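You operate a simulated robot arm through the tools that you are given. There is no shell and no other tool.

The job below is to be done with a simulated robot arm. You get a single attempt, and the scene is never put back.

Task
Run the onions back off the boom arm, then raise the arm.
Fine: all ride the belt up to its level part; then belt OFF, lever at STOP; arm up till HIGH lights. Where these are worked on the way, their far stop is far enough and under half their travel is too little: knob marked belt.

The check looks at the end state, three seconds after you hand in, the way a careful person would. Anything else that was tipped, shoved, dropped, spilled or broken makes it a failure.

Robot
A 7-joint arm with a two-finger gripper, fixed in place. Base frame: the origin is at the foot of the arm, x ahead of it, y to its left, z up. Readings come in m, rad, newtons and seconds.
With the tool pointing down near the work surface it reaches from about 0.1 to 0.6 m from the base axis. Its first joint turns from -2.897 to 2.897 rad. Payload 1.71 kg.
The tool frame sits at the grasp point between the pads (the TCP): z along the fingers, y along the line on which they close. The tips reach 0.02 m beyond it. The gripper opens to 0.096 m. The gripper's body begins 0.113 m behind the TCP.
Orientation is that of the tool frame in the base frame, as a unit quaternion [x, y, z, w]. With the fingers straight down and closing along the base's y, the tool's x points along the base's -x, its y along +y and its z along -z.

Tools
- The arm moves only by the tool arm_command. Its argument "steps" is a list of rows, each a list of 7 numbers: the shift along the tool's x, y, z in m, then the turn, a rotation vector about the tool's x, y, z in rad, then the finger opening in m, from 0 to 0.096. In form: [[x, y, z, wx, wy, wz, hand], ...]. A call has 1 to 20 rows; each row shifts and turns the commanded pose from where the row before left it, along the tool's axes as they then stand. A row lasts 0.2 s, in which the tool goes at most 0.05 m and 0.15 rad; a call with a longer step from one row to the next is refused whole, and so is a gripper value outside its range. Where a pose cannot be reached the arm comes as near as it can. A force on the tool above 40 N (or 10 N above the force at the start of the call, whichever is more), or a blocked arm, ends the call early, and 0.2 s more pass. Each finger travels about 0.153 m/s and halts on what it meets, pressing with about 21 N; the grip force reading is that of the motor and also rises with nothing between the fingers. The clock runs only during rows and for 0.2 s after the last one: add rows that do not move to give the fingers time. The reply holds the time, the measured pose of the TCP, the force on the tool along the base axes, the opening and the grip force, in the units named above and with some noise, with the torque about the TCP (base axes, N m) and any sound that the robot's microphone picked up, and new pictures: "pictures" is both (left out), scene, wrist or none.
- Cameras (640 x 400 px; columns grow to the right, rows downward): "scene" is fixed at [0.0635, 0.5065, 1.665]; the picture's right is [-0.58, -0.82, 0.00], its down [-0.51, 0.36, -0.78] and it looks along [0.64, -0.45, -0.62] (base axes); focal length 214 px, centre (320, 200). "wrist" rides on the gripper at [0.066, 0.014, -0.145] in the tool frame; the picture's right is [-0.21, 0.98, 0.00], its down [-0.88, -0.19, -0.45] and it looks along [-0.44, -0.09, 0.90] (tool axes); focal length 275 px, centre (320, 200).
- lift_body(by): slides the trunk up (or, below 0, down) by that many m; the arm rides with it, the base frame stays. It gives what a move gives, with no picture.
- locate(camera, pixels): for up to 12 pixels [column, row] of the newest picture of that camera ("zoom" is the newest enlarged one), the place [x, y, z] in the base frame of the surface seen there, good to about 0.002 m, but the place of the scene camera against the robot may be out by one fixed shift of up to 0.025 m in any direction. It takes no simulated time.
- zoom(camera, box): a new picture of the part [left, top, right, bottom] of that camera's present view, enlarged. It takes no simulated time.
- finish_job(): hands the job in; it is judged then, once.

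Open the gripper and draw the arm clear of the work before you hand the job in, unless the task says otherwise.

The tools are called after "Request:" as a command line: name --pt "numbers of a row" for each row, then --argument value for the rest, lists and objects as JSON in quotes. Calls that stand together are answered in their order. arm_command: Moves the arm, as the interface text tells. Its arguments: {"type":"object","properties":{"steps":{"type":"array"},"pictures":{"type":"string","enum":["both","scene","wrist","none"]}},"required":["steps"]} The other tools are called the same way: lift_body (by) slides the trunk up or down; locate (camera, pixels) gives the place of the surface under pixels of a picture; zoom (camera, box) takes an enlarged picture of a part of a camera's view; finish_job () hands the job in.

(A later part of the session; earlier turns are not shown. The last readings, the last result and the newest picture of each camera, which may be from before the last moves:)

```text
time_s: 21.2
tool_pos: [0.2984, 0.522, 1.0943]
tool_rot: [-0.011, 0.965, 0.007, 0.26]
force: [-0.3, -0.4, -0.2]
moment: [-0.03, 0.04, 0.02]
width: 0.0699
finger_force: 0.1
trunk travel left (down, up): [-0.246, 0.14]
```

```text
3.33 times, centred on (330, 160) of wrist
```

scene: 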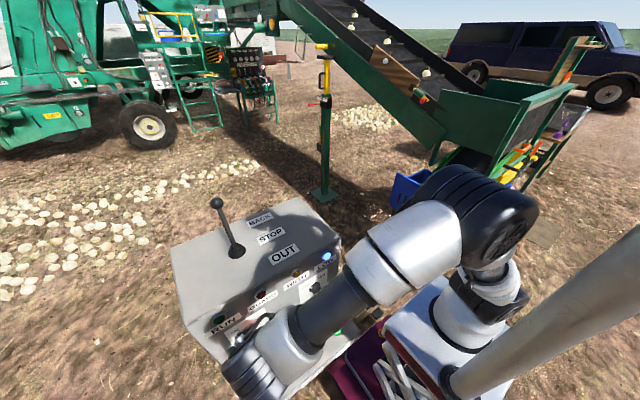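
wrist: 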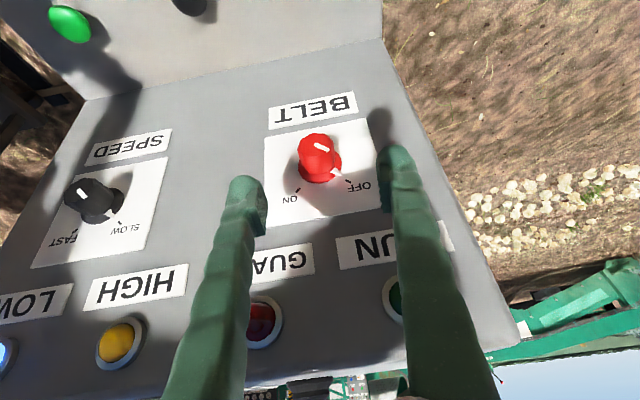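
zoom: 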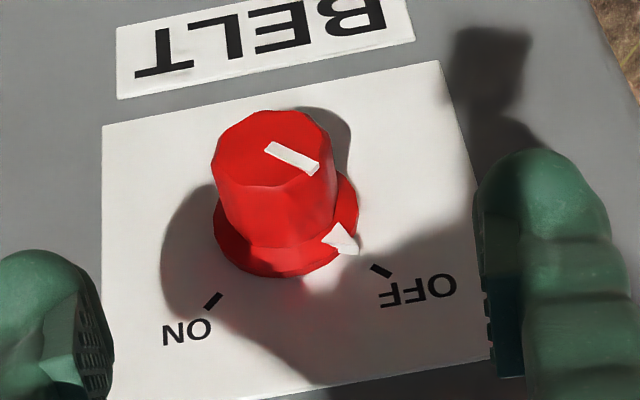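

The knob centre is about (0.345, 0.5195, 1.0165) in the grip plane. I advance 9 cm along the tool axis with the fingers open around it.

Request:
arm_command --pt "0 -0.004 0.025 0 0 0 0.07" --pt "0 0 0.025 0 0 0 0.07" --pt "-0.001 0 0.025 0 0 0 0.07" --pt "0 0 0.0155 0 0 0 0.07" --pt "0 0 0 0 0 0 0.07" --pictures "wrist"

```text
time_s: 22.4
tool_pos: [0.3442, 0.5202, 1.0175]
tool_rot: [-0.011, 0.965, 0.005, 0.262]
force: [-0.5, 0.1, 0.6]
moment: [-0.01, -0.02, 0.0]
width: 0.0702
finger_force: 0.1
trunk travel left (down, up): [-0.246, 0.14]
```

wrist: 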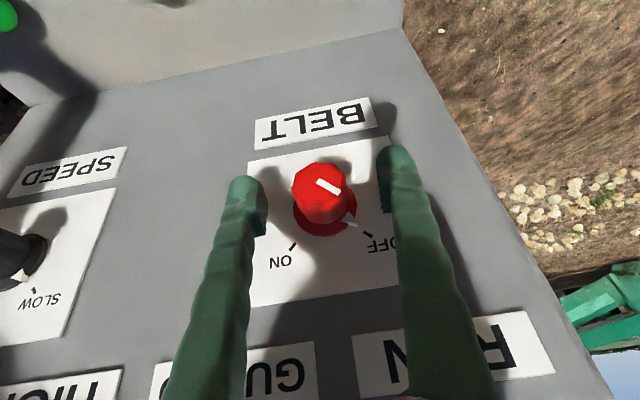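

The knob sits between the pads at (322,195). I close on it and turn about base +x by about 30° to begin, watching the force and the RUN lamp.

Request:
arm_command --pt "0 0 0 0 0 0 0.0" --pt "0 0 0 0 0 0 0.0" --pt "0 0 0 -0.112 -0.0033 0.0655 0.0" --pt "0 0 0 -0.112 -0.0033 0.0655 0.0" --pt "0 0 0 -0.112 -0.0033 0.0655 0.0" --pt "0 0 0 -0.112 -0.0033 0.0655 0.0" --pt "0 0 0 0 0 0 0"

```text
time_s: 23.8
tool_pos: [0.3481, 0.5088, 1.0363]
tool_rot: [0.079, 0.932, 0.224, 0.272]
force: [22.7, 24.9, 25.0]
moment: [4.29, -2.29, 0.95]
width: 0.0256
finger_force: 34.9
trunk travel left (down, up): [-0.246, 0.14]
stopped in row 6: the force on the tool passed its limit at 48 N (the readings are from after the stop); the commanded pose is now the measured one
```

scene: 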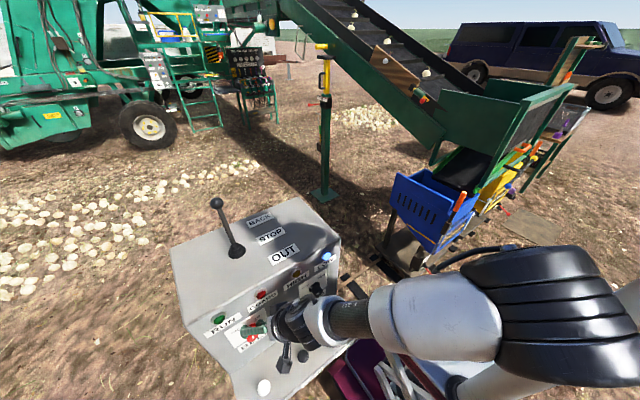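
wrist: 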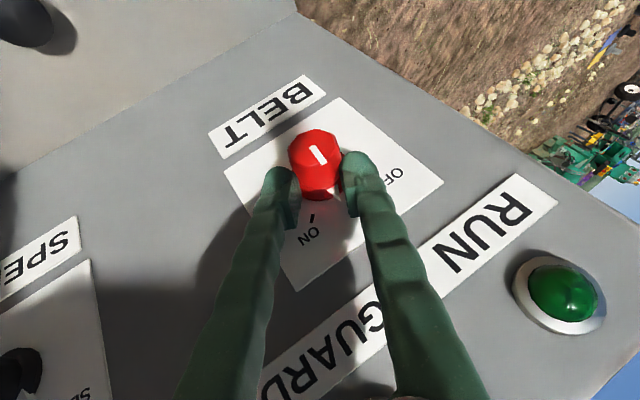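

The knob turned about halfway: its pointer now lies between OFF and ON, and RUN is not lit. But the arm folded awkwardly toward the mast and drifted. I release gently and back off along the tool axis, then take a second bite from the other side.

Request:
arm_command --pt "0 0 0 0 0 0 0.07" --pt "0 0 0 0 0 0 0.07" --pt "0 0 -0.03 0 0 0 0.07" --pt "0 0 -0.03 0 0 0 0.07" --pt "0 0 -0.03 0 0 0 0.07" --pt "0 0 0 0 0 0 0.07"

```text
time_s: 24.7
tool_pos: [0.3504, 0.4775, 1.0466]
tool_rot: [0.084, 0.938, 0.203, 0.268]
force: [-47.2, 28.9, -31.1]
moment: [-1.55, 1.68, 4.41]
width: 0.0785
finger_force: 5.0
trunk travel left (down, up): [-0.246, 0.14]
stopped in row 4: the force on the tool passed its limit at 75 N (the readings are from after the stop); the commanded pose is now the measured one
```

scene: 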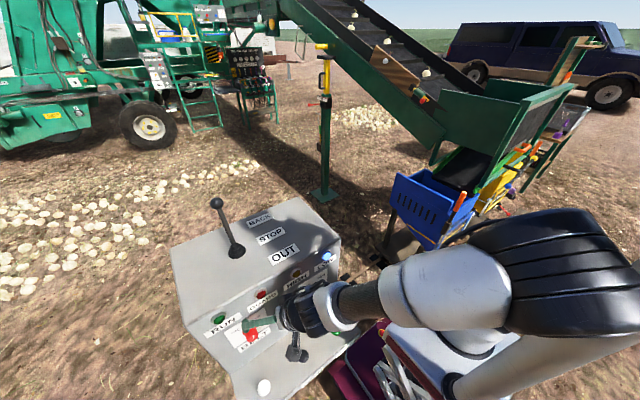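
wrist: 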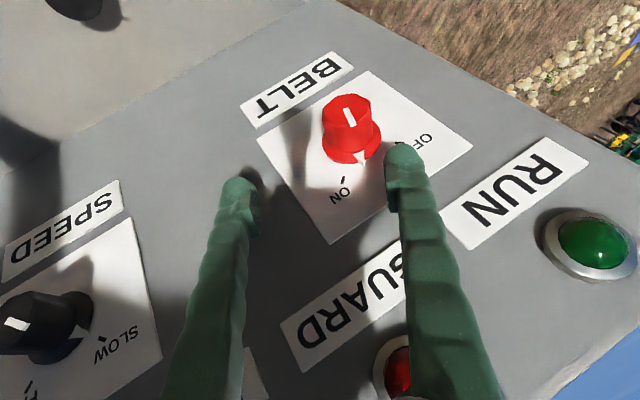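

The arm is pressed and the tool has slid to the face, with 47 N along −x. I look closely at how the elbow sits against the mast before choosing a way out.

Request:
zoom --camera "scene" --box '[240, 180, 640, 400]'

Request:
locate --camera "scene" --pixels '[[570, 250], [620, 290], [545, 320], [480, 290], [410, 290], [360, 305], [600, 345], [510, 385], [296, 348], [640, 360], [470, 345], [560, 220]]'

```text
1.60 times, centred on (440, 290) of scene
```

zoom: 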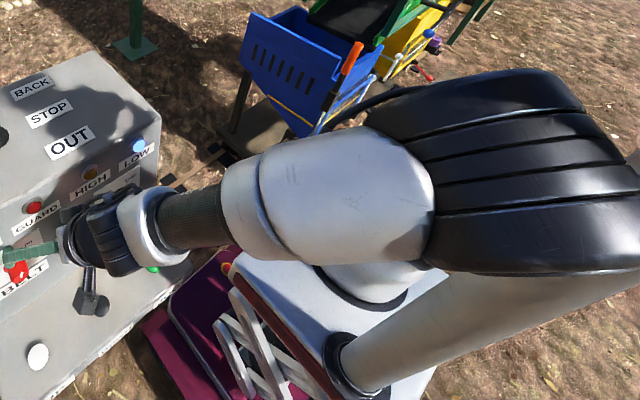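

```text
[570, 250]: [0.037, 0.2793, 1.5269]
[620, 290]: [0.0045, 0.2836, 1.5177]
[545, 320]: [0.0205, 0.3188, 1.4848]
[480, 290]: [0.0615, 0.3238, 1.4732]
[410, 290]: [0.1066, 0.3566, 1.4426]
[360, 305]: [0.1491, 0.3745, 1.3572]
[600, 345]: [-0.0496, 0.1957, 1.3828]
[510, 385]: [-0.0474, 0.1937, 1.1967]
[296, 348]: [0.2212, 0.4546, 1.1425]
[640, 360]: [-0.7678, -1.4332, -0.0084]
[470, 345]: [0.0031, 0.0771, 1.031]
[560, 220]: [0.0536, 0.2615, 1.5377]
```

The elbow rests near (0.0, 0.27, 1.5), right beside the mast. The knob is nearly out of the fingers already. I hold one idle row to see the settled force before moving.

Request:
arm_command --pt "0 0 0 0 0 0 0.078" --pictures "wrist"

```text
time_s: 25.1
tool_pos: [0.3312, 0.4822, 1.0484]
tool_rot: [0.07, 0.939, 0.204, 0.27]
force: [0.6, 2.3, -0.8]
moment: [-0.13, -0.07, -0.15]
width: 0.078
finger_force: 0.0
trunk travel left (down, up): [-0.246, 0.14]
```

wrist: 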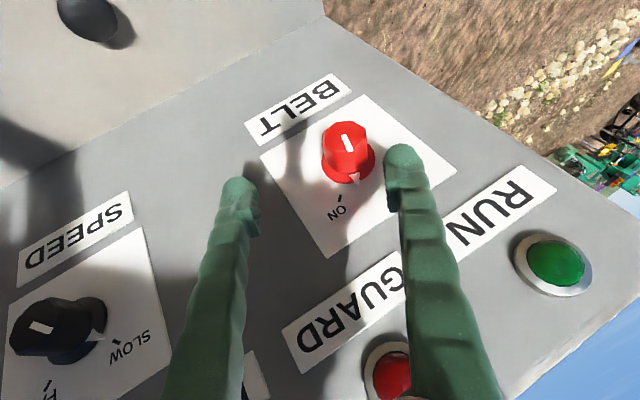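

The force is now gone and the knob pointer sits past the middle toward ON. I back out along the tool axis while turning the tool back about −x, a little at a time.

Request:
arm_command --pt "0 0 -0.02 0.0847 -0.002 -0.0536 0.078" --pt "0 0 -0.02 0.0847 -0.002 -0.0536 0.078" --pt "0 0 -0.02 0.0847 -0.002 -0.0536 0.078" --pt "0 0 0 0 0 0 0.078"

```text
time_s: 25.7
tool_pos: [0.347, 0.4451, 1.0714]
tool_rot: [0.081, 0.951, 0.106, 0.28]
force: [1.8, 0.1, 0.8]
moment: [0.05, 0.19, 0.07]
width: 0.0788
finger_force: 0.0
trunk travel left (down, up): [-0.246, 0.14]
stopped in row 2: the force on the tool passed its limit at 239 N (the readings are from after the stop); the commanded pose is now the measured one
```

scene: 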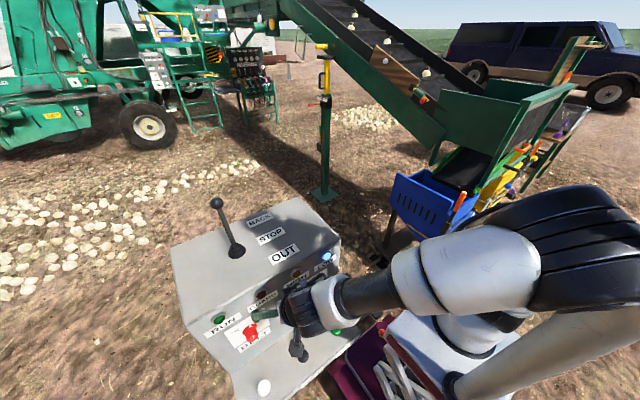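
wrist: 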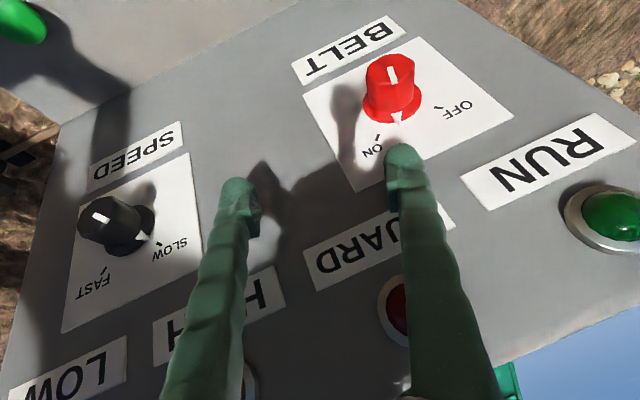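

There was a sharp 239 N spike, but the force now reads near zero and the console looks unmoved. I move only slightly, straight back in −x by 1.5 cm, to get the tips off the face.

Request:
arm_command --pt "0.0125 -0.0005 -0.0082 0 0 0 0.078"

```text
time_s: 26.1
tool_pos: [0.3191, 0.4501, 1.0773]
tool_rot: [0.069, 0.95, 0.113, 0.282]
force: [-0.6, 0.3, 0.5]
moment: [-0.11, -0.16, -0.07]
width: 0.0782
finger_force: 0.1
trunk travel left (down, up): [-0.246, 0.14]
```

scene: 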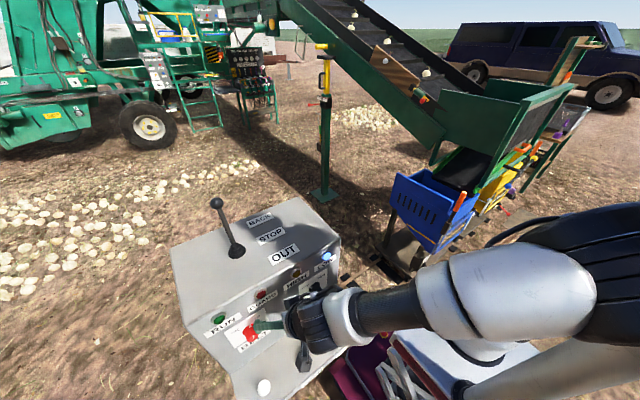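
wrist: 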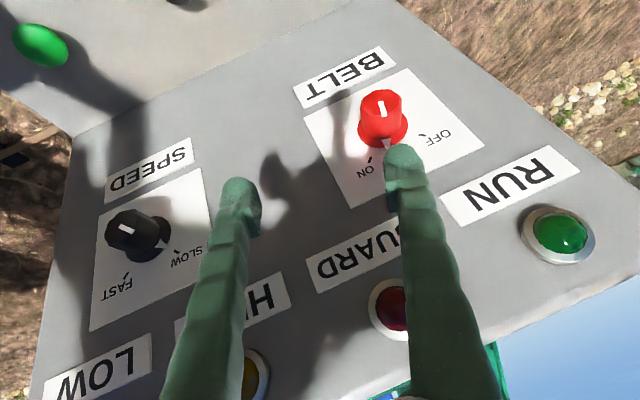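

The tool backed off to x≈0.319 with no force. I keep turning back about −x in single gentle rows and watch the elbow move away from the mast.

Request:
arm_command --pt "0.004 0 -0.003 0.083 -0.003 -0.055 0.07" --pictures "scene"

Request:
arm_command --pt "0.004 0 -0.003 0.083 -0.003 -0.055 0.07" --pictures "scene"

```text
time_s: 26.5
tool_pos: [0.314, 0.4583, 1.0769]
tool_rot: [0.046, 0.958, 0.073, 0.274]
force: [-0.1, 0.2, -0.5]
moment: [-0.02, 0.01, 0.01]
width: 0.0701
finger_force: 0.0
trunk travel left (down, up): [-0.246, 0.14]
```

scene: 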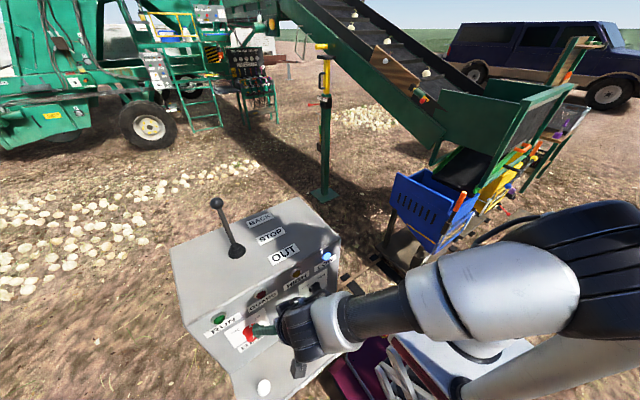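

```text
time_s: 27.1
tool_pos: [0.3477, 0.4392, 1.0815]
tool_rot: [0.069, 0.96, 0.023, 0.272]
force: [-30.1, 15.9, -16.9]
moment: [-0.63, 0.36, 1.85]
width: 0.0782
finger_force: 6.9
trunk travel left (down, up): [-0.246, 0.14]
stopped in row 1: the arm was blocked; the commanded pose is now the measured one
```

scene: 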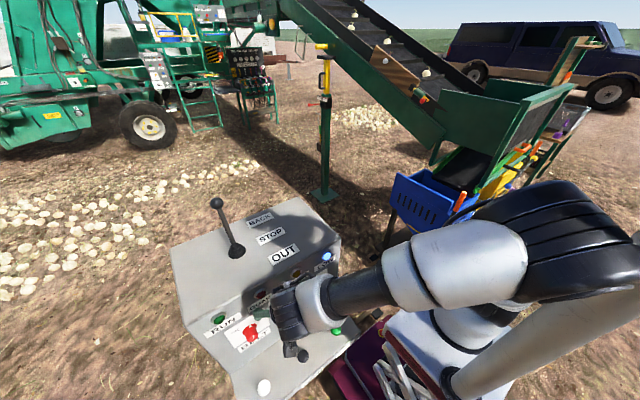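

The arm lurched again toward the face while the elbow passed the mast head, and it now sits further right at (560,240). I relax with a small −x move and look.

Request:
arm_command --pt "0.008 0 -0.005 0 0 0 0.07"

```text
time_s: 27.5
tool_pos: [0.337, 0.4312, 1.0872]
tool_rot: [0.078, 0.957, 0.021, 0.279]
force: [-0.7, 1.4, -0.3]
moment: [-0.03, -0.06, 0.0]
width: 0.0701
finger_force: 0.1
trunk travel left (down, up): [-0.246, 0.14]
```

scene: 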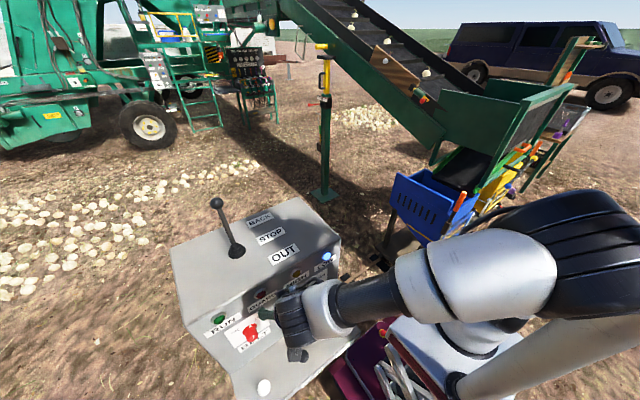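
wrist: 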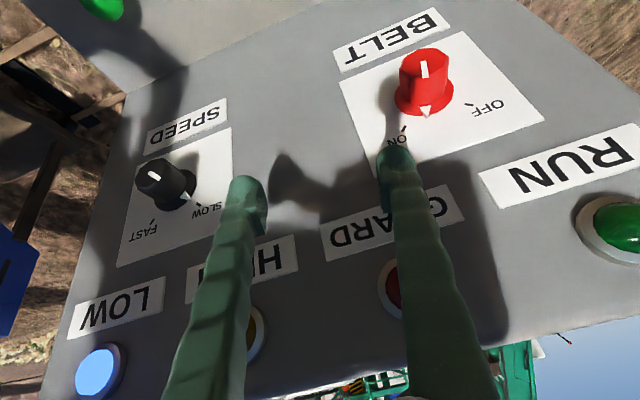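

Free again at (0.337, 0.431, 1.087). I close the fingers, shift 1.5 cm toward −y so they sit between the HIGH and GUARD lamps, then use the trunk (which doesn't move the joints) to rise clear.

Request:
arm_command --pt "0.004 -0.008 -0.003 0 0 0 0.03" --pt "0.004 -0.008 -0.003 0 0 0 0.0" --pt "0 0 0 0 0 0 0.0" --pictures "wrist"

```text
time_s: 28.5
tool_pos: [0.349, 0.3926, 1.0803]
tool_rot: [0.113, 0.951, -0.004, 0.287]
force: [0.0, 0.0, -0.2]
moment: [-0.05, -0.03, 0.0]
width: 0.0
finger_force: 20.6
trunk travel left (down, up): [-0.246, 0.14]
stopped in row 3: the arm was blocked; the commanded pose is now the measured one
```

wrist: 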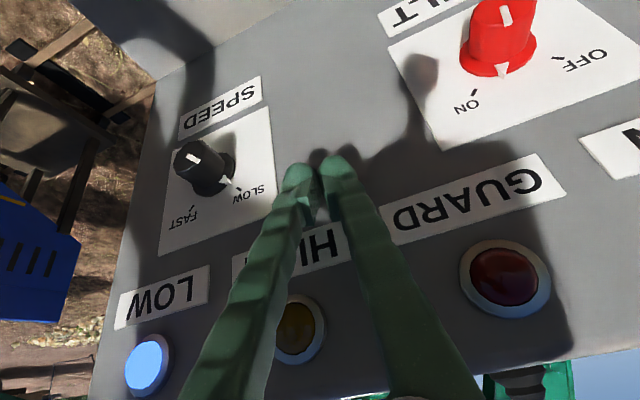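

The fingers are between the lamps (y≈0.393), but the tips nearly touch the face. I back off 1.5 cm in −x, then raise the trunk.

Request:
arm_command --pt "0.0125 0.004 -0.008 0 0 0 0.0" --pictures "none"

Request:
lift_body --by 0.08

```text
time_s: 28.9
tool_pos: [0.3506, 0.3912, 1.0785]
tool_rot: [0.123, 0.952, -0.004, 0.28]
force: [-22.1, 4.8, 7.3]
moment: [-0.25, 0.04, 0.19]
width: 0.0002
finger_force: 21.1
trunk travel left (down, up): [-0.246, 0.14]
```

```text
time_s: 30.1
tool_pos: [0.3489, 0.3889, 1.161]
tool_rot: [0.126, 0.95, -0.005, 0.286]
force: [-4.7, -1.8, 3.4]
moment: [-0.01, -0.06, -0.02]
width: 0.0002
finger_force: 21.4
trunk travel left (down, up): [-0.326, 0.06]
```

The tool slid up cleanly to z≈1.161. I raise the remaining 0.06 m.

Request:
lift_body --by 0.06

Request:
arm_command --pt "0 0 0 0 0 0 0.0"

```text
time_s: 30.6
tool_pos: [0.3503, 0.3849, 1.1754]
tool_rot: [0.136, 0.948, -0.012, 0.286]
force: [-14.4, 10.1, -0.4]
moment: [0.77, 0.62, 0.76]
width: 0.0
finger_force: 21.3
trunk travel left (down, up): [-0.341, 0.044]
stopped: the force on the tool passed its limit at 57 N (the readings are from after the stop); the commanded pose is now the measured one
```

```text
time_s: 31.0
tool_pos: [0.3499, 0.3835, 1.1746]
tool_rot: [0.134, 0.949, -0.009, 0.284]
force: [-7.6, 3.0, -0.2]
moment: [-0.07, 0.04, 0.09]
width: 0.0
finger_force: 21.5
trunk travel left (down, up): [-0.341, 0.044]
```

scene: 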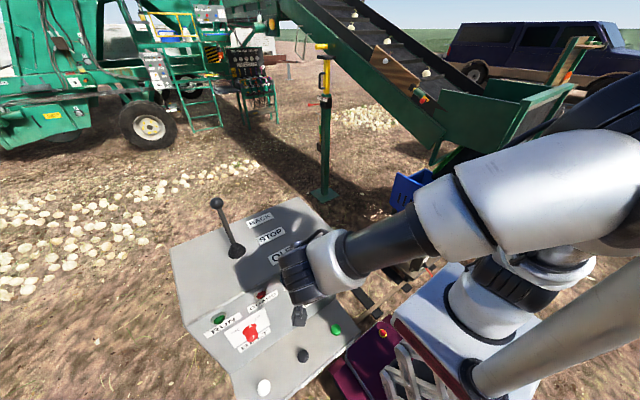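
wrist: 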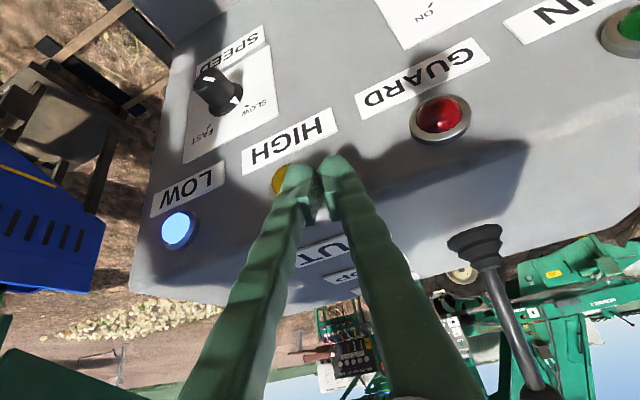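

The −y finger brushed the HIGH lamp's rim at (285,180). I shift +y 2 cm off it and then go up.

Request:
arm_command --pt "0.003 0.0193 -0.004 0 0 0 0.0" --pt "-0.0108 0.0012 -0.017 0 0 0 0.0" --pt "-0.0216 0.0024 -0.0335 0 0 0 0.0" --pt "-0.0216 0.0024 -0.0335 0 0 0 0.0"

```text
time_s: 31.6
tool_pos: [0.348, 0.3899, 1.1879]
tool_rot: [0.151, 0.945, -0.02, 0.288]
force: [-0.5, 0.2, 0.3]
moment: [-0.03, -0.03, 0.02]
width: 0.0
finger_force: 21.2
trunk travel left (down, up): [-0.341, 0.044]
stopped in row 2: the force on the tool passed its limit at 44 N (the readings are from after the stop); the commanded pose is now the measured one
```

scene: 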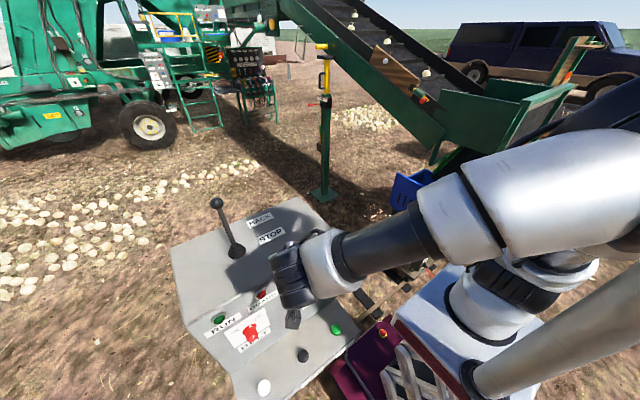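
wrist: 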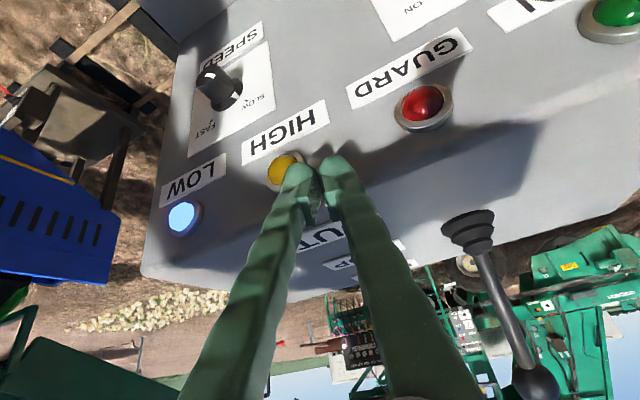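

Free again at z≈1.188. I raise the trunk its last 4 cm so the tips clear the console's top edge.

Request:
lift_body --by 0.044

Request:
arm_command --pt "0 0 0 0 0 0 0.0"

```text
time_s: 32.4
tool_pos: [0.3682, 0.382, 1.2271]
tool_rot: [0.162, 0.944, -0.026, 0.285]
force: [-0.5, -0.3, -0.1]
moment: [0.09, 0.04, 0.02]
width: 0.0
finger_force: 20.9
trunk travel left (down, up): [-0.385, 0.0]
```

```text
time_s: 33.0
tool_pos: [0.3744, 0.3605, 1.2263]
tool_rot: [0.19, 0.936, -0.041, 0.293]
force: [-0.6, 0.5, 0.0]
moment: [0.03, 0.01, 0.0]
width: 0.0
finger_force: 21.1
trunk travel left (down, up): [-0.385, 0.0]
stopped in row 1: the arm was blocked; the commanded pose is now the measured one
```

scene: 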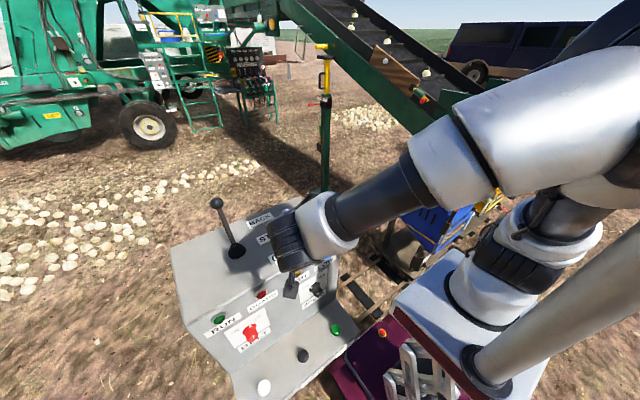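
wrist: 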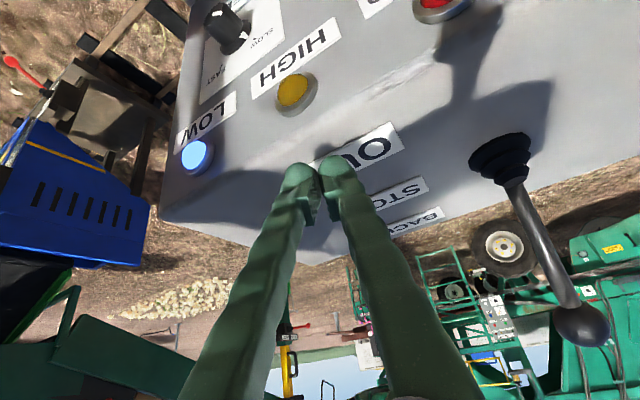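

The tips are above the console top now (z≈1.21). I move up and outward over the console so that the arm stretches and the elbow leaves the mast.

Request:
arm_command --pt "-0.0344 0.0182 -0.0242 0 0 0 0.0" --pt "-0.0344 0.0182 -0.0242 0 0 0 0.0" --pt "-0.0344 0.0182 -0.0242 0 0 0 0.0" --pt "-0.0344 0.0182 -0.0242 0 0 0 0.0" --pt "0 0 0 0 0 0 0.0"

```text
time_s: 34.2
tool_pos: [0.4256, 0.4251, 1.389]
tool_rot: [0.161, 0.942, -0.028, 0.292]
force: [0.3, 0.3, -1.0]
moment: [0.0, 0.02, 0.01]
width: 0.0002
finger_force: 20.8
trunk travel left (down, up): [-0.385, 0.0]
```

scene: 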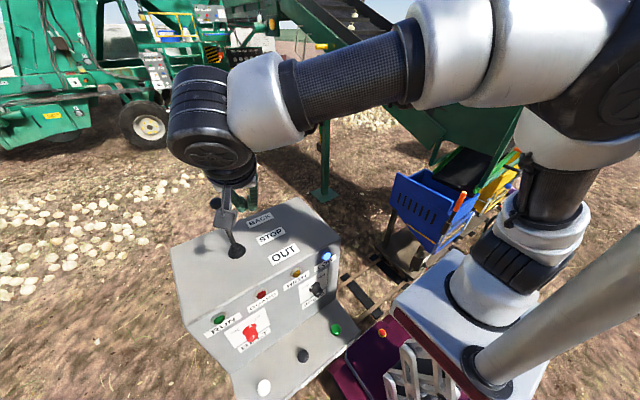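
wrist: 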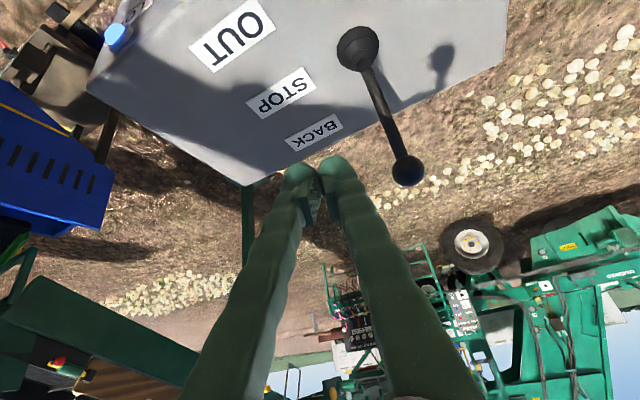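

The arm is stretched and free. I turn in place to the orientation for the second bite: 30° pitch, rolled −22° about base x. The wrist then lies toward +y and stays extended.

Request:
arm_command --pt "0 0 0 0.0463 0.0027 -0.1245 0.03" --pt "0 0 0 0.0463 0.0027 -0.1245 0.07" --pt "0 0 0 0.0463 0.0027 -0.1245 0.07" --pt "0 0 0 0.0463 0.0027 -0.1245 0.07" --pt "0 0 0 0 0 0 0.07" --pictures "scene"

```text
time_s: 35.4
tool_pos: [0.4251, 0.4232, 1.391]
tool_rot: [-0.049, 0.948, -0.182, 0.256]
force: [0.1, -0.1, 0.0]
moment: [0.02, 0.02, 0.02]
width: 0.07
finger_force: 0.1
trunk travel left (down, up): [-0.385, 0.0]
```

scene: 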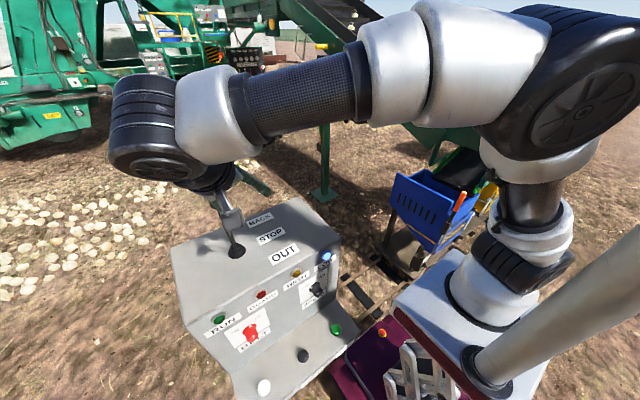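

Tracking is exact again. I move back in front of the panel at about (0.30, 0.50, 1.34).

Request:
arm_command --pt "0.0294 0.0226 -0.0117 0 0 0 0.07" --pt "0.0294 0.0226 -0.0117 0 0 0 0.07" --pt "0.0294 0.0226 -0.0117 0 0 0 0.07" --pt "0.0294 0.0226 -0.0117 0 0 0 0.07" --pt "0 0 0 0 0 0 0.07" --pictures "scene"

```text
time_s: 36.6
tool_pos: [0.301, 0.5002, 1.3415]
tool_rot: [-0.048, 0.948, -0.182, 0.256]
force: [0.4, 0.4, -0.1]
moment: [-0.02, 0.01, -0.02]
width: 0.0699
finger_force: 0.1
trunk travel left (down, up): [-0.385, 0.0]
```

scene: 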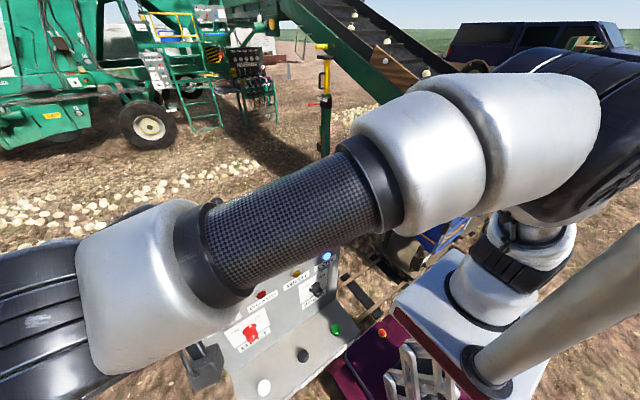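

Still clean. I go down to the standoff at about (0.285, 0.558, 1.113).

Request:
arm_command --pt "0.018 0.023 0.026 0 0 0 0.07" --pt "0.018 0.023 0.026 0 0 0 0.07" --pt "0.018 0.023 0.026 0 0 0 0.07" --pt "0.018 0.023 0.026 0 0 0 0.07" --pt "0.018 0.023 0.026 0 0 0 0.07" --pt "0.018 0.023 0.026 0 0 0 0.07" --pt "0 0 0 0 0 0 0.07"

```text
time_s: 38.2
tool_pos: [0.2848, 0.5581, 1.1136]
tool_rot: [-0.049, 0.948, -0.182, 0.255]
force: [-0.1, -0.4, -0.7]
moment: [-0.02, -0.01, 0.03]
width: 0.0698
finger_force: 0.1
trunk travel left (down, up): [-0.385, 0.0]
```

scene: 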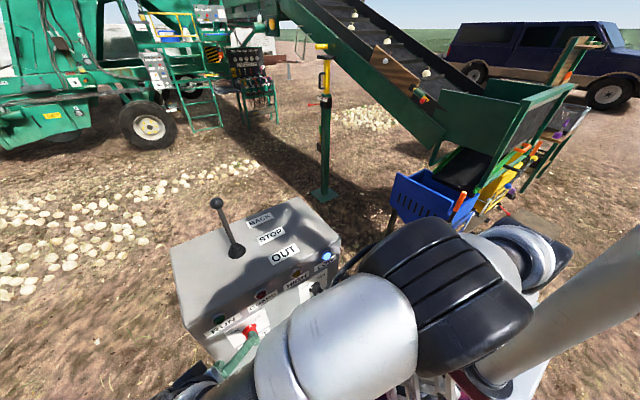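
wrist: 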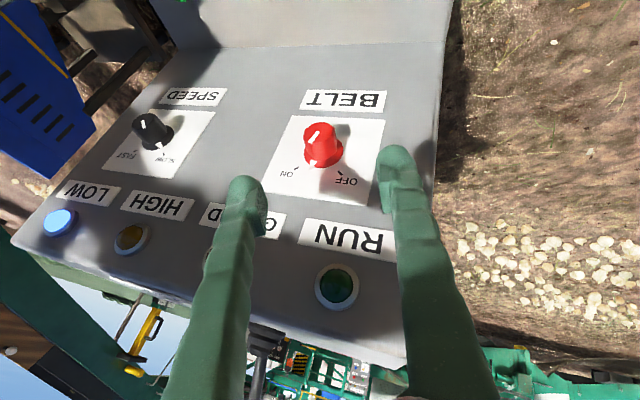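

Exactly at the standoff, with the knob at (320,140) between the fingers. I check the knob's place and pointer before moving in.

Request:
locate --camera "wrist" --pixels '[[319, 131], [308, 131], [331, 133], [320, 155], [312, 165], [338, 175], [297, 163]]'

Request:
zoom --camera "wrist" --box '[250, 90, 400, 210]'

```text
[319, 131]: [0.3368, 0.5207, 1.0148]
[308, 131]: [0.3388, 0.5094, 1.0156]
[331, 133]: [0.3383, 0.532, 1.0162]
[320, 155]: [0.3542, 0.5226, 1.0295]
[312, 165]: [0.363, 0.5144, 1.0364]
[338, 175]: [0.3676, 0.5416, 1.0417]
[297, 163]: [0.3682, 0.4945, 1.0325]
```

```text
3.33 times, centred on (325, 150) of wrist
```

zoom: 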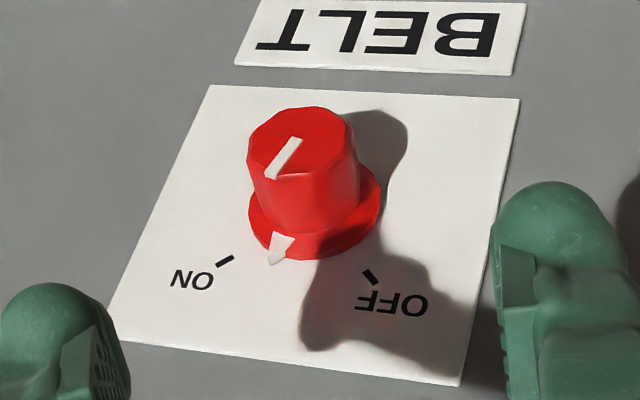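

The pointer is about 17° past the middle, so some 29° remains to ON. I advance 12 cm along the tool axis, still open.

Request:
arm_command --pt "0 0 0.03 0 0 0 0.07" --pt "0 0 0.03 0 0 0 0.07" --pt "0 0 0.03 0 0 0 0.07" --pt "0 0 0.02 0 0 0 0.07" --pt "0 0 0.01 0 0 0 0.07" --pt "0 0 0 0 0 0 0.07"

```text
time_s: 39.6
tool_pos: [0.3451, 0.521, 1.0168]
tool_rot: [-0.048, 0.948, -0.182, 0.256]
force: [0.0, -0.2, 0.2]
moment: [0.01, 0.0, 0.03]
width: 0.07
finger_force: 0.1
trunk travel left (down, up): [-0.385, 0.0]
```

scene: 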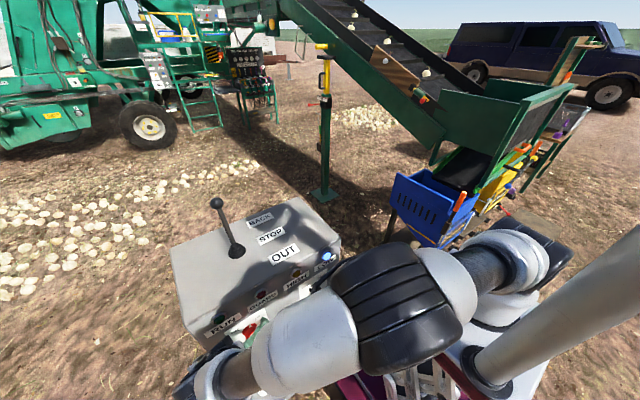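
wrist: 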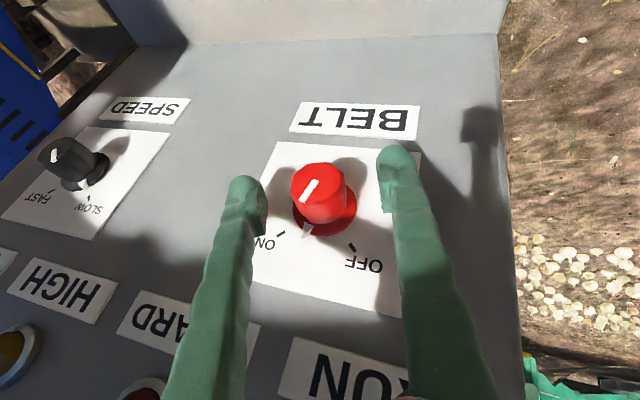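

The knob sits centred between the pads at (322,200). I close and turn toward ON in four rows, watching RUN and the belt.

Request:
arm_command --pt "0 0 0 0 0 0 0.0" --pt "0 0 0 0 0 0 0.0" --pt "0 0 0 -0.1036 0 0.0604 0.0" --pt "0 0 0 -0.1036 0 0.0604 0.0" --pt "0 0 0 -0.1036 0 0.0604 0.0" --pt "0 0 0 -0.1036 0 0.0604 0.0"

```text
time_s: 41.0
tool_pos: [0.3455, 0.5203, 1.0175]
tool_rot: [0.015, 0.964, 0.048, 0.26]
force: [0.7, -8.0, -4.1]
moment: [0.02, 0.41, 0.31]
width: 0.0291
finger_force: 34.8
trunk travel left (down, up): [-0.385, 0.0]
```

scene: 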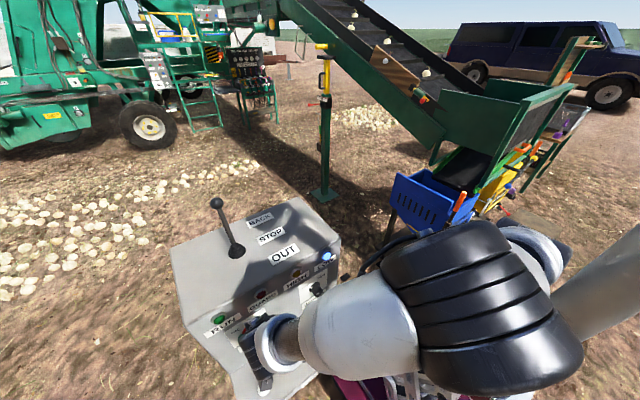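
wrist: 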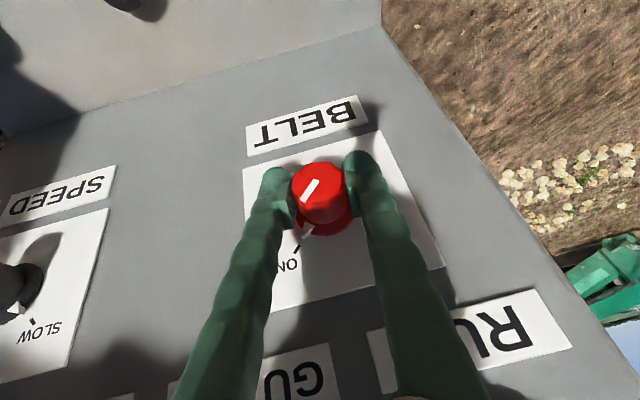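

The pointer has nearly reached the ON tick. I check the RUN lamp and the belt in the scene view.

Request:
zoom --camera "scene" --box '[190, 270, 350, 370]'

Request:
zoom --camera "scene" --box '[270, 0, 470, 120]'

Request:
zoom --camera "wrist" --box '[240, 130, 400, 280]'

```text
4.00 times, centred on (270, 320) of scene
```

zoom: 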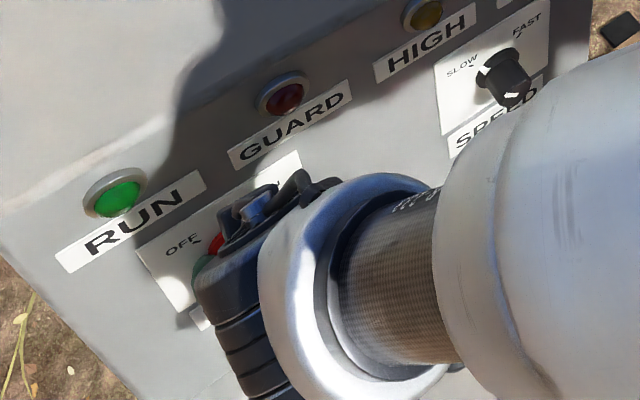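

```text
3.20 times, centred on (370, 60) of scene
```

zoom: 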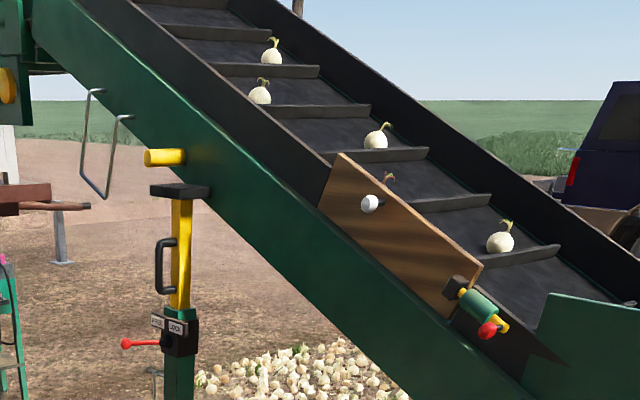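

```text
2.67 times, centred on (320, 205) of wrist
```

zoom: 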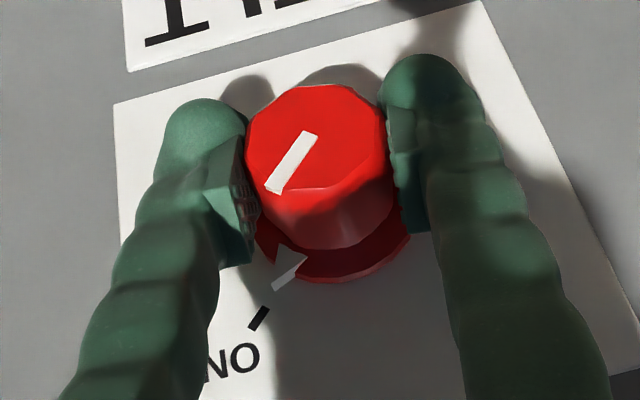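

RUN is lit. I hold the grip for about 2 s and watch whether the onions move and which way.

Request:
arm_command --pt "0 0 0 -0.04 0 0.0233 0.0" --pt "0 0 0 0 0 0 0.0" --pt "0 0 0 0 0 0 0.0" --pt "0 0 0 0 0 0 0.0" --pt "0 0 0 0 0 0 0.0" --pt "0 0 0 0 0 0 0.0" --pt "0 0 0 0 0 0 0.0"

Request:
zoom --camera "scene" --box '[270, 0, 470, 120]'

```text
time_s: 42.6
tool_pos: [0.3456, 0.5197, 1.0185]
tool_rot: [0.022, 0.963, 0.07, 0.259]
force: [-1.2, -16.4, -11.9]
moment: [-0.14, 0.13, 0.01]
width: 0.029
finger_force: 34.8
trunk travel left (down, up): [-0.385, 0.0]
```

scene: 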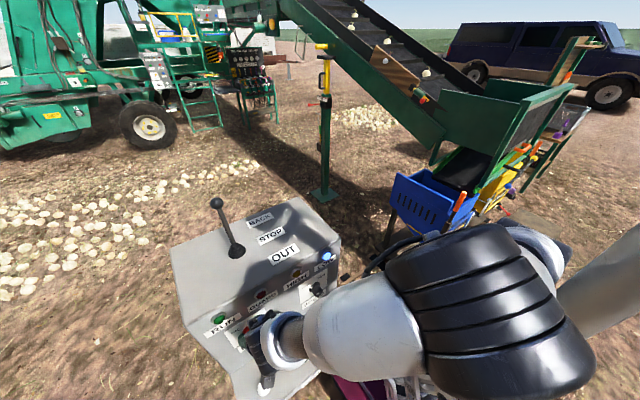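
wrist: 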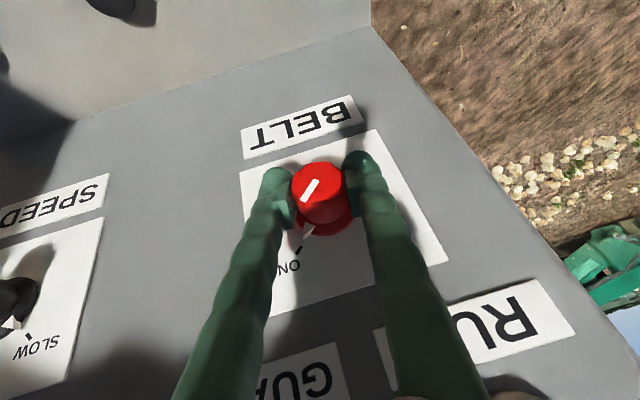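

```text
3.20 times, centred on (370, 60) of scene
```

zoom: 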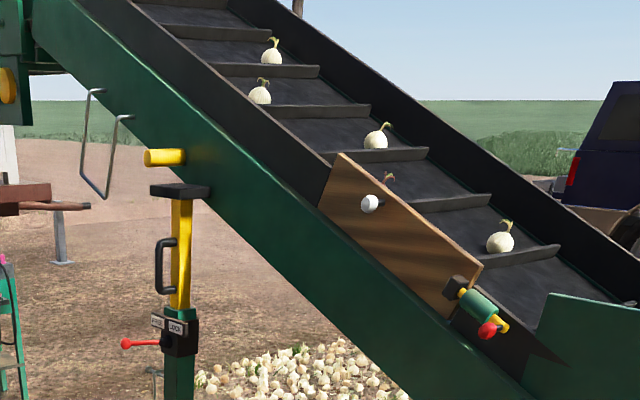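

The onions haven't moved although RUN is lit, so BELT only enables it. The green JOG button is probably the hold-to-run control. I open, roll back about −x around the knob to the safe posture, then retreat.

Request:
arm_command --pt "0 0 0 0 0 0 0.07" --pt "0 0 0 0 0 0 0.07" --pt "0 0 0 0.1036 0 -0.0604 0.07" --pt "0 0 0 0.1036 0 -0.0604 0.07" --pt "0 0 0 0.1036 0 -0.0604 0.07" --pt "0 0 0 0.1036 0 -0.0604 0.07" --pt "0 0 -0.03 0 0 0 0.07" --pt "0 0 -0.03 0 0 0 0.07" --pt "0 0 -0.03 0 0 0 0.07" --pt "0 0 -0.03 0 0 0 0.07" --pt "0 0 0 0 0 0 0.07"

Request:
zoom --camera "wrist" --box '[200, 50, 440, 250]'

```text
time_s: 45.0
tool_pos: [0.2848, 0.5567, 1.1156]
tool_rot: [-0.042, 0.952, -0.16, 0.256]
force: [0.7, 0.2, -0.4]
moment: [-0.03, 0.02, 0.01]
width: 0.0701
finger_force: 0.2
trunk travel left (down, up): [-0.385, 0.0]
```

scene: 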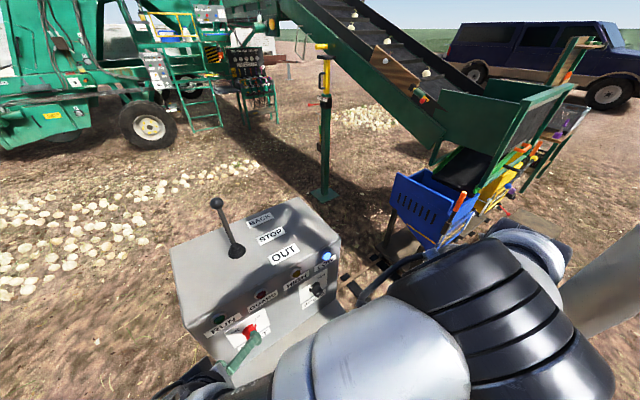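
wrist: 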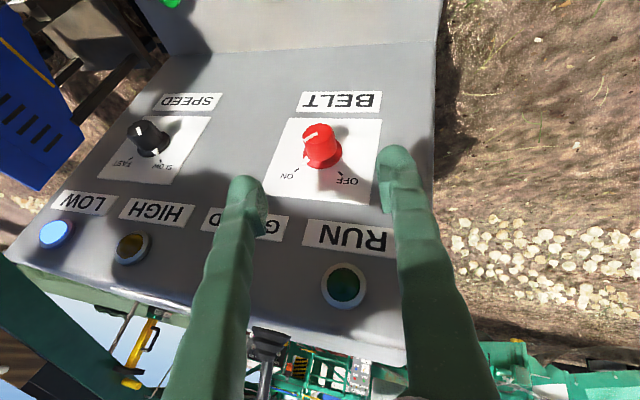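

```text
2.00 times, centred on (320, 150) of wrist
```

zoom: 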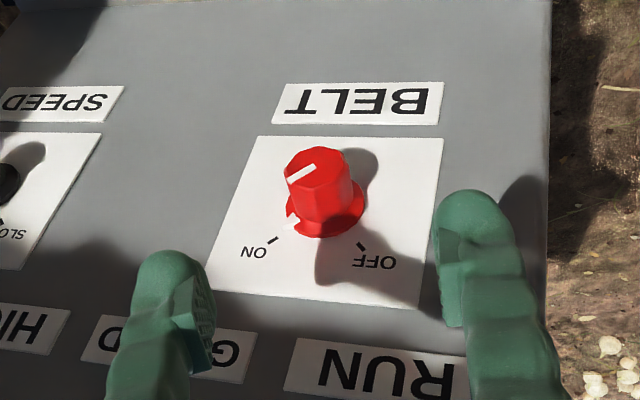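

The pointer is on ON. I compare the RUN lamp brightness now and check the belt.

Request:
zoom --camera "scene" --box '[190, 270, 350, 370]'

Request:
zoom --camera "scene" --box '[270, 0, 470, 120]'

Request:
zoom --camera "wrist" --box '[300, 240, 400, 320]'

```text
4.00 times, centred on (270, 320) of scene
```

zoom: 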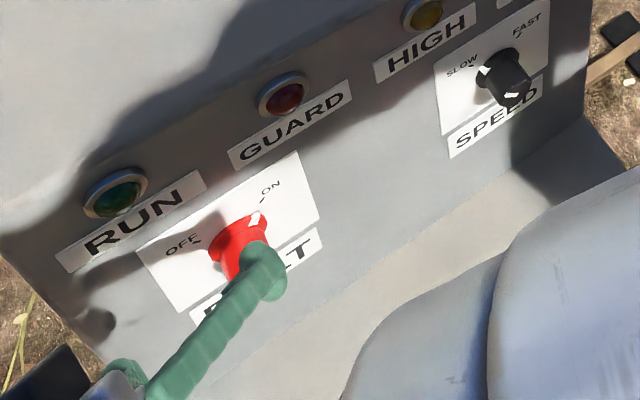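

```text
3.20 times, centred on (370, 60) of scene
```

zoom: 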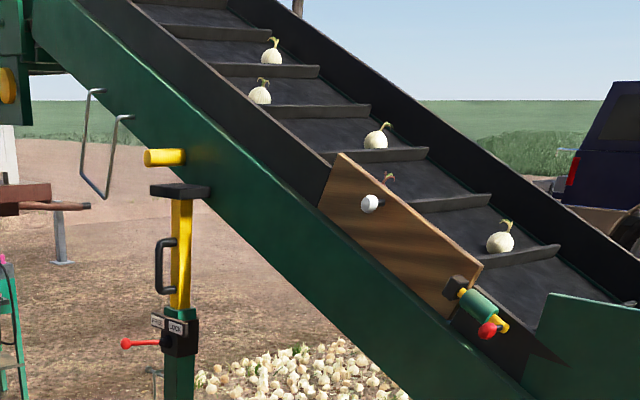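

```text
5.00 times, centred on (350, 280) of wrist
```

zoom: 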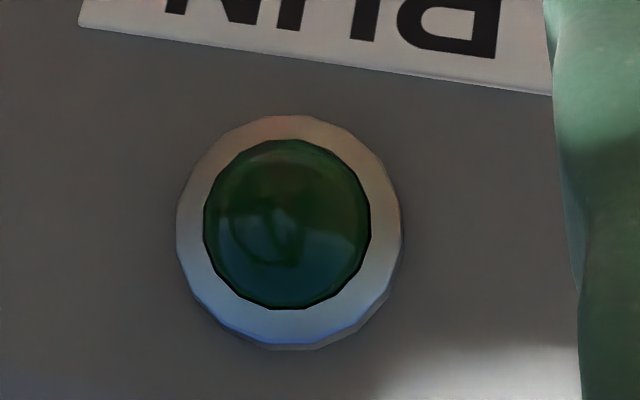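

RUN is in fact dark and the onions are still, so JOG must be held with the belt enabled. I lower in front of the panel with fingers closed and turn to a 20° pitch, ready to travel along the ledge.

Request:
arm_command --pt "0.0265 0.013 0.0283 0 0 0 0.03" --pt "0.0265 0.013 0.0283 0 0 0 0.0" --pt "0.0265 0.013 0.0283 0 0 0 0.0" --pt "0.0265 0.013 0.0283 0 0 0 0.0" --pt "0 0 0 -0.1008 0.058 0.0464 0.0" --pt "0 0 0 -0.1008 0.058 0.0464 0.0" --pt "0 0 0 -0.1008 0.058 0.0464 0.0" --pt "0 0 0 0 0 0 0.0"

```text
time_s: 46.8
tool_pos: [0.248, 0.5548, 0.9568]
tool_rot: [0.0, 0.985, 0.001, 0.175]
force: [-0.3, 0.8, 1.1]
moment: [-0.02, -0.03, 0.02]
width: 0.0
finger_force: 20.8
trunk travel left (down, up): [-0.385, 0.0]
```

scene: 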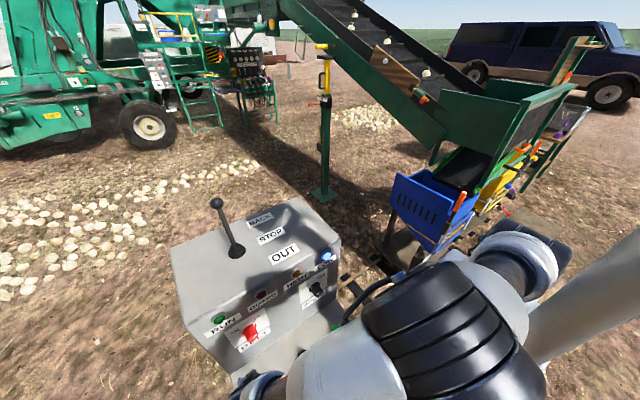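
wrist: 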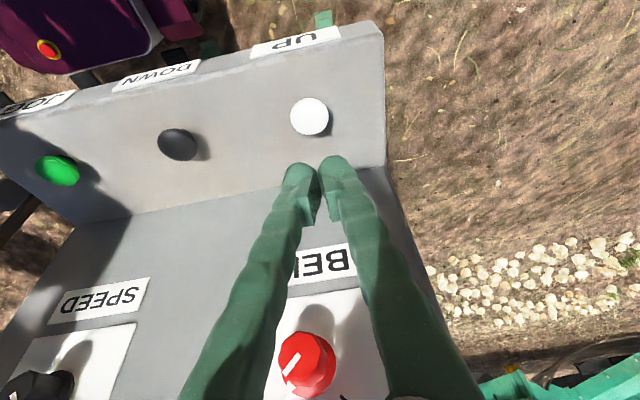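

The labels UP, DOWN and JOG are now readable. I locate the button tops from here.

Request:
locate --camera "wrist" --pixels '[[310, 117], [178, 145], [57, 171], [57, 160], [57, 182], [42, 170], [73, 172], [100, 180], [240, 140]]'

```text
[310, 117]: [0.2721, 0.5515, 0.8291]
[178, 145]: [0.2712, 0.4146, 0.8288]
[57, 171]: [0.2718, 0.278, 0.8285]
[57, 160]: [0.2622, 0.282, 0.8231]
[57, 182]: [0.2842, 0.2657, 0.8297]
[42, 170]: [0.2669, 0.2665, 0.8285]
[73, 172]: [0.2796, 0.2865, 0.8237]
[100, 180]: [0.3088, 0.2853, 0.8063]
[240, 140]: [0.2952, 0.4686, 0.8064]
```

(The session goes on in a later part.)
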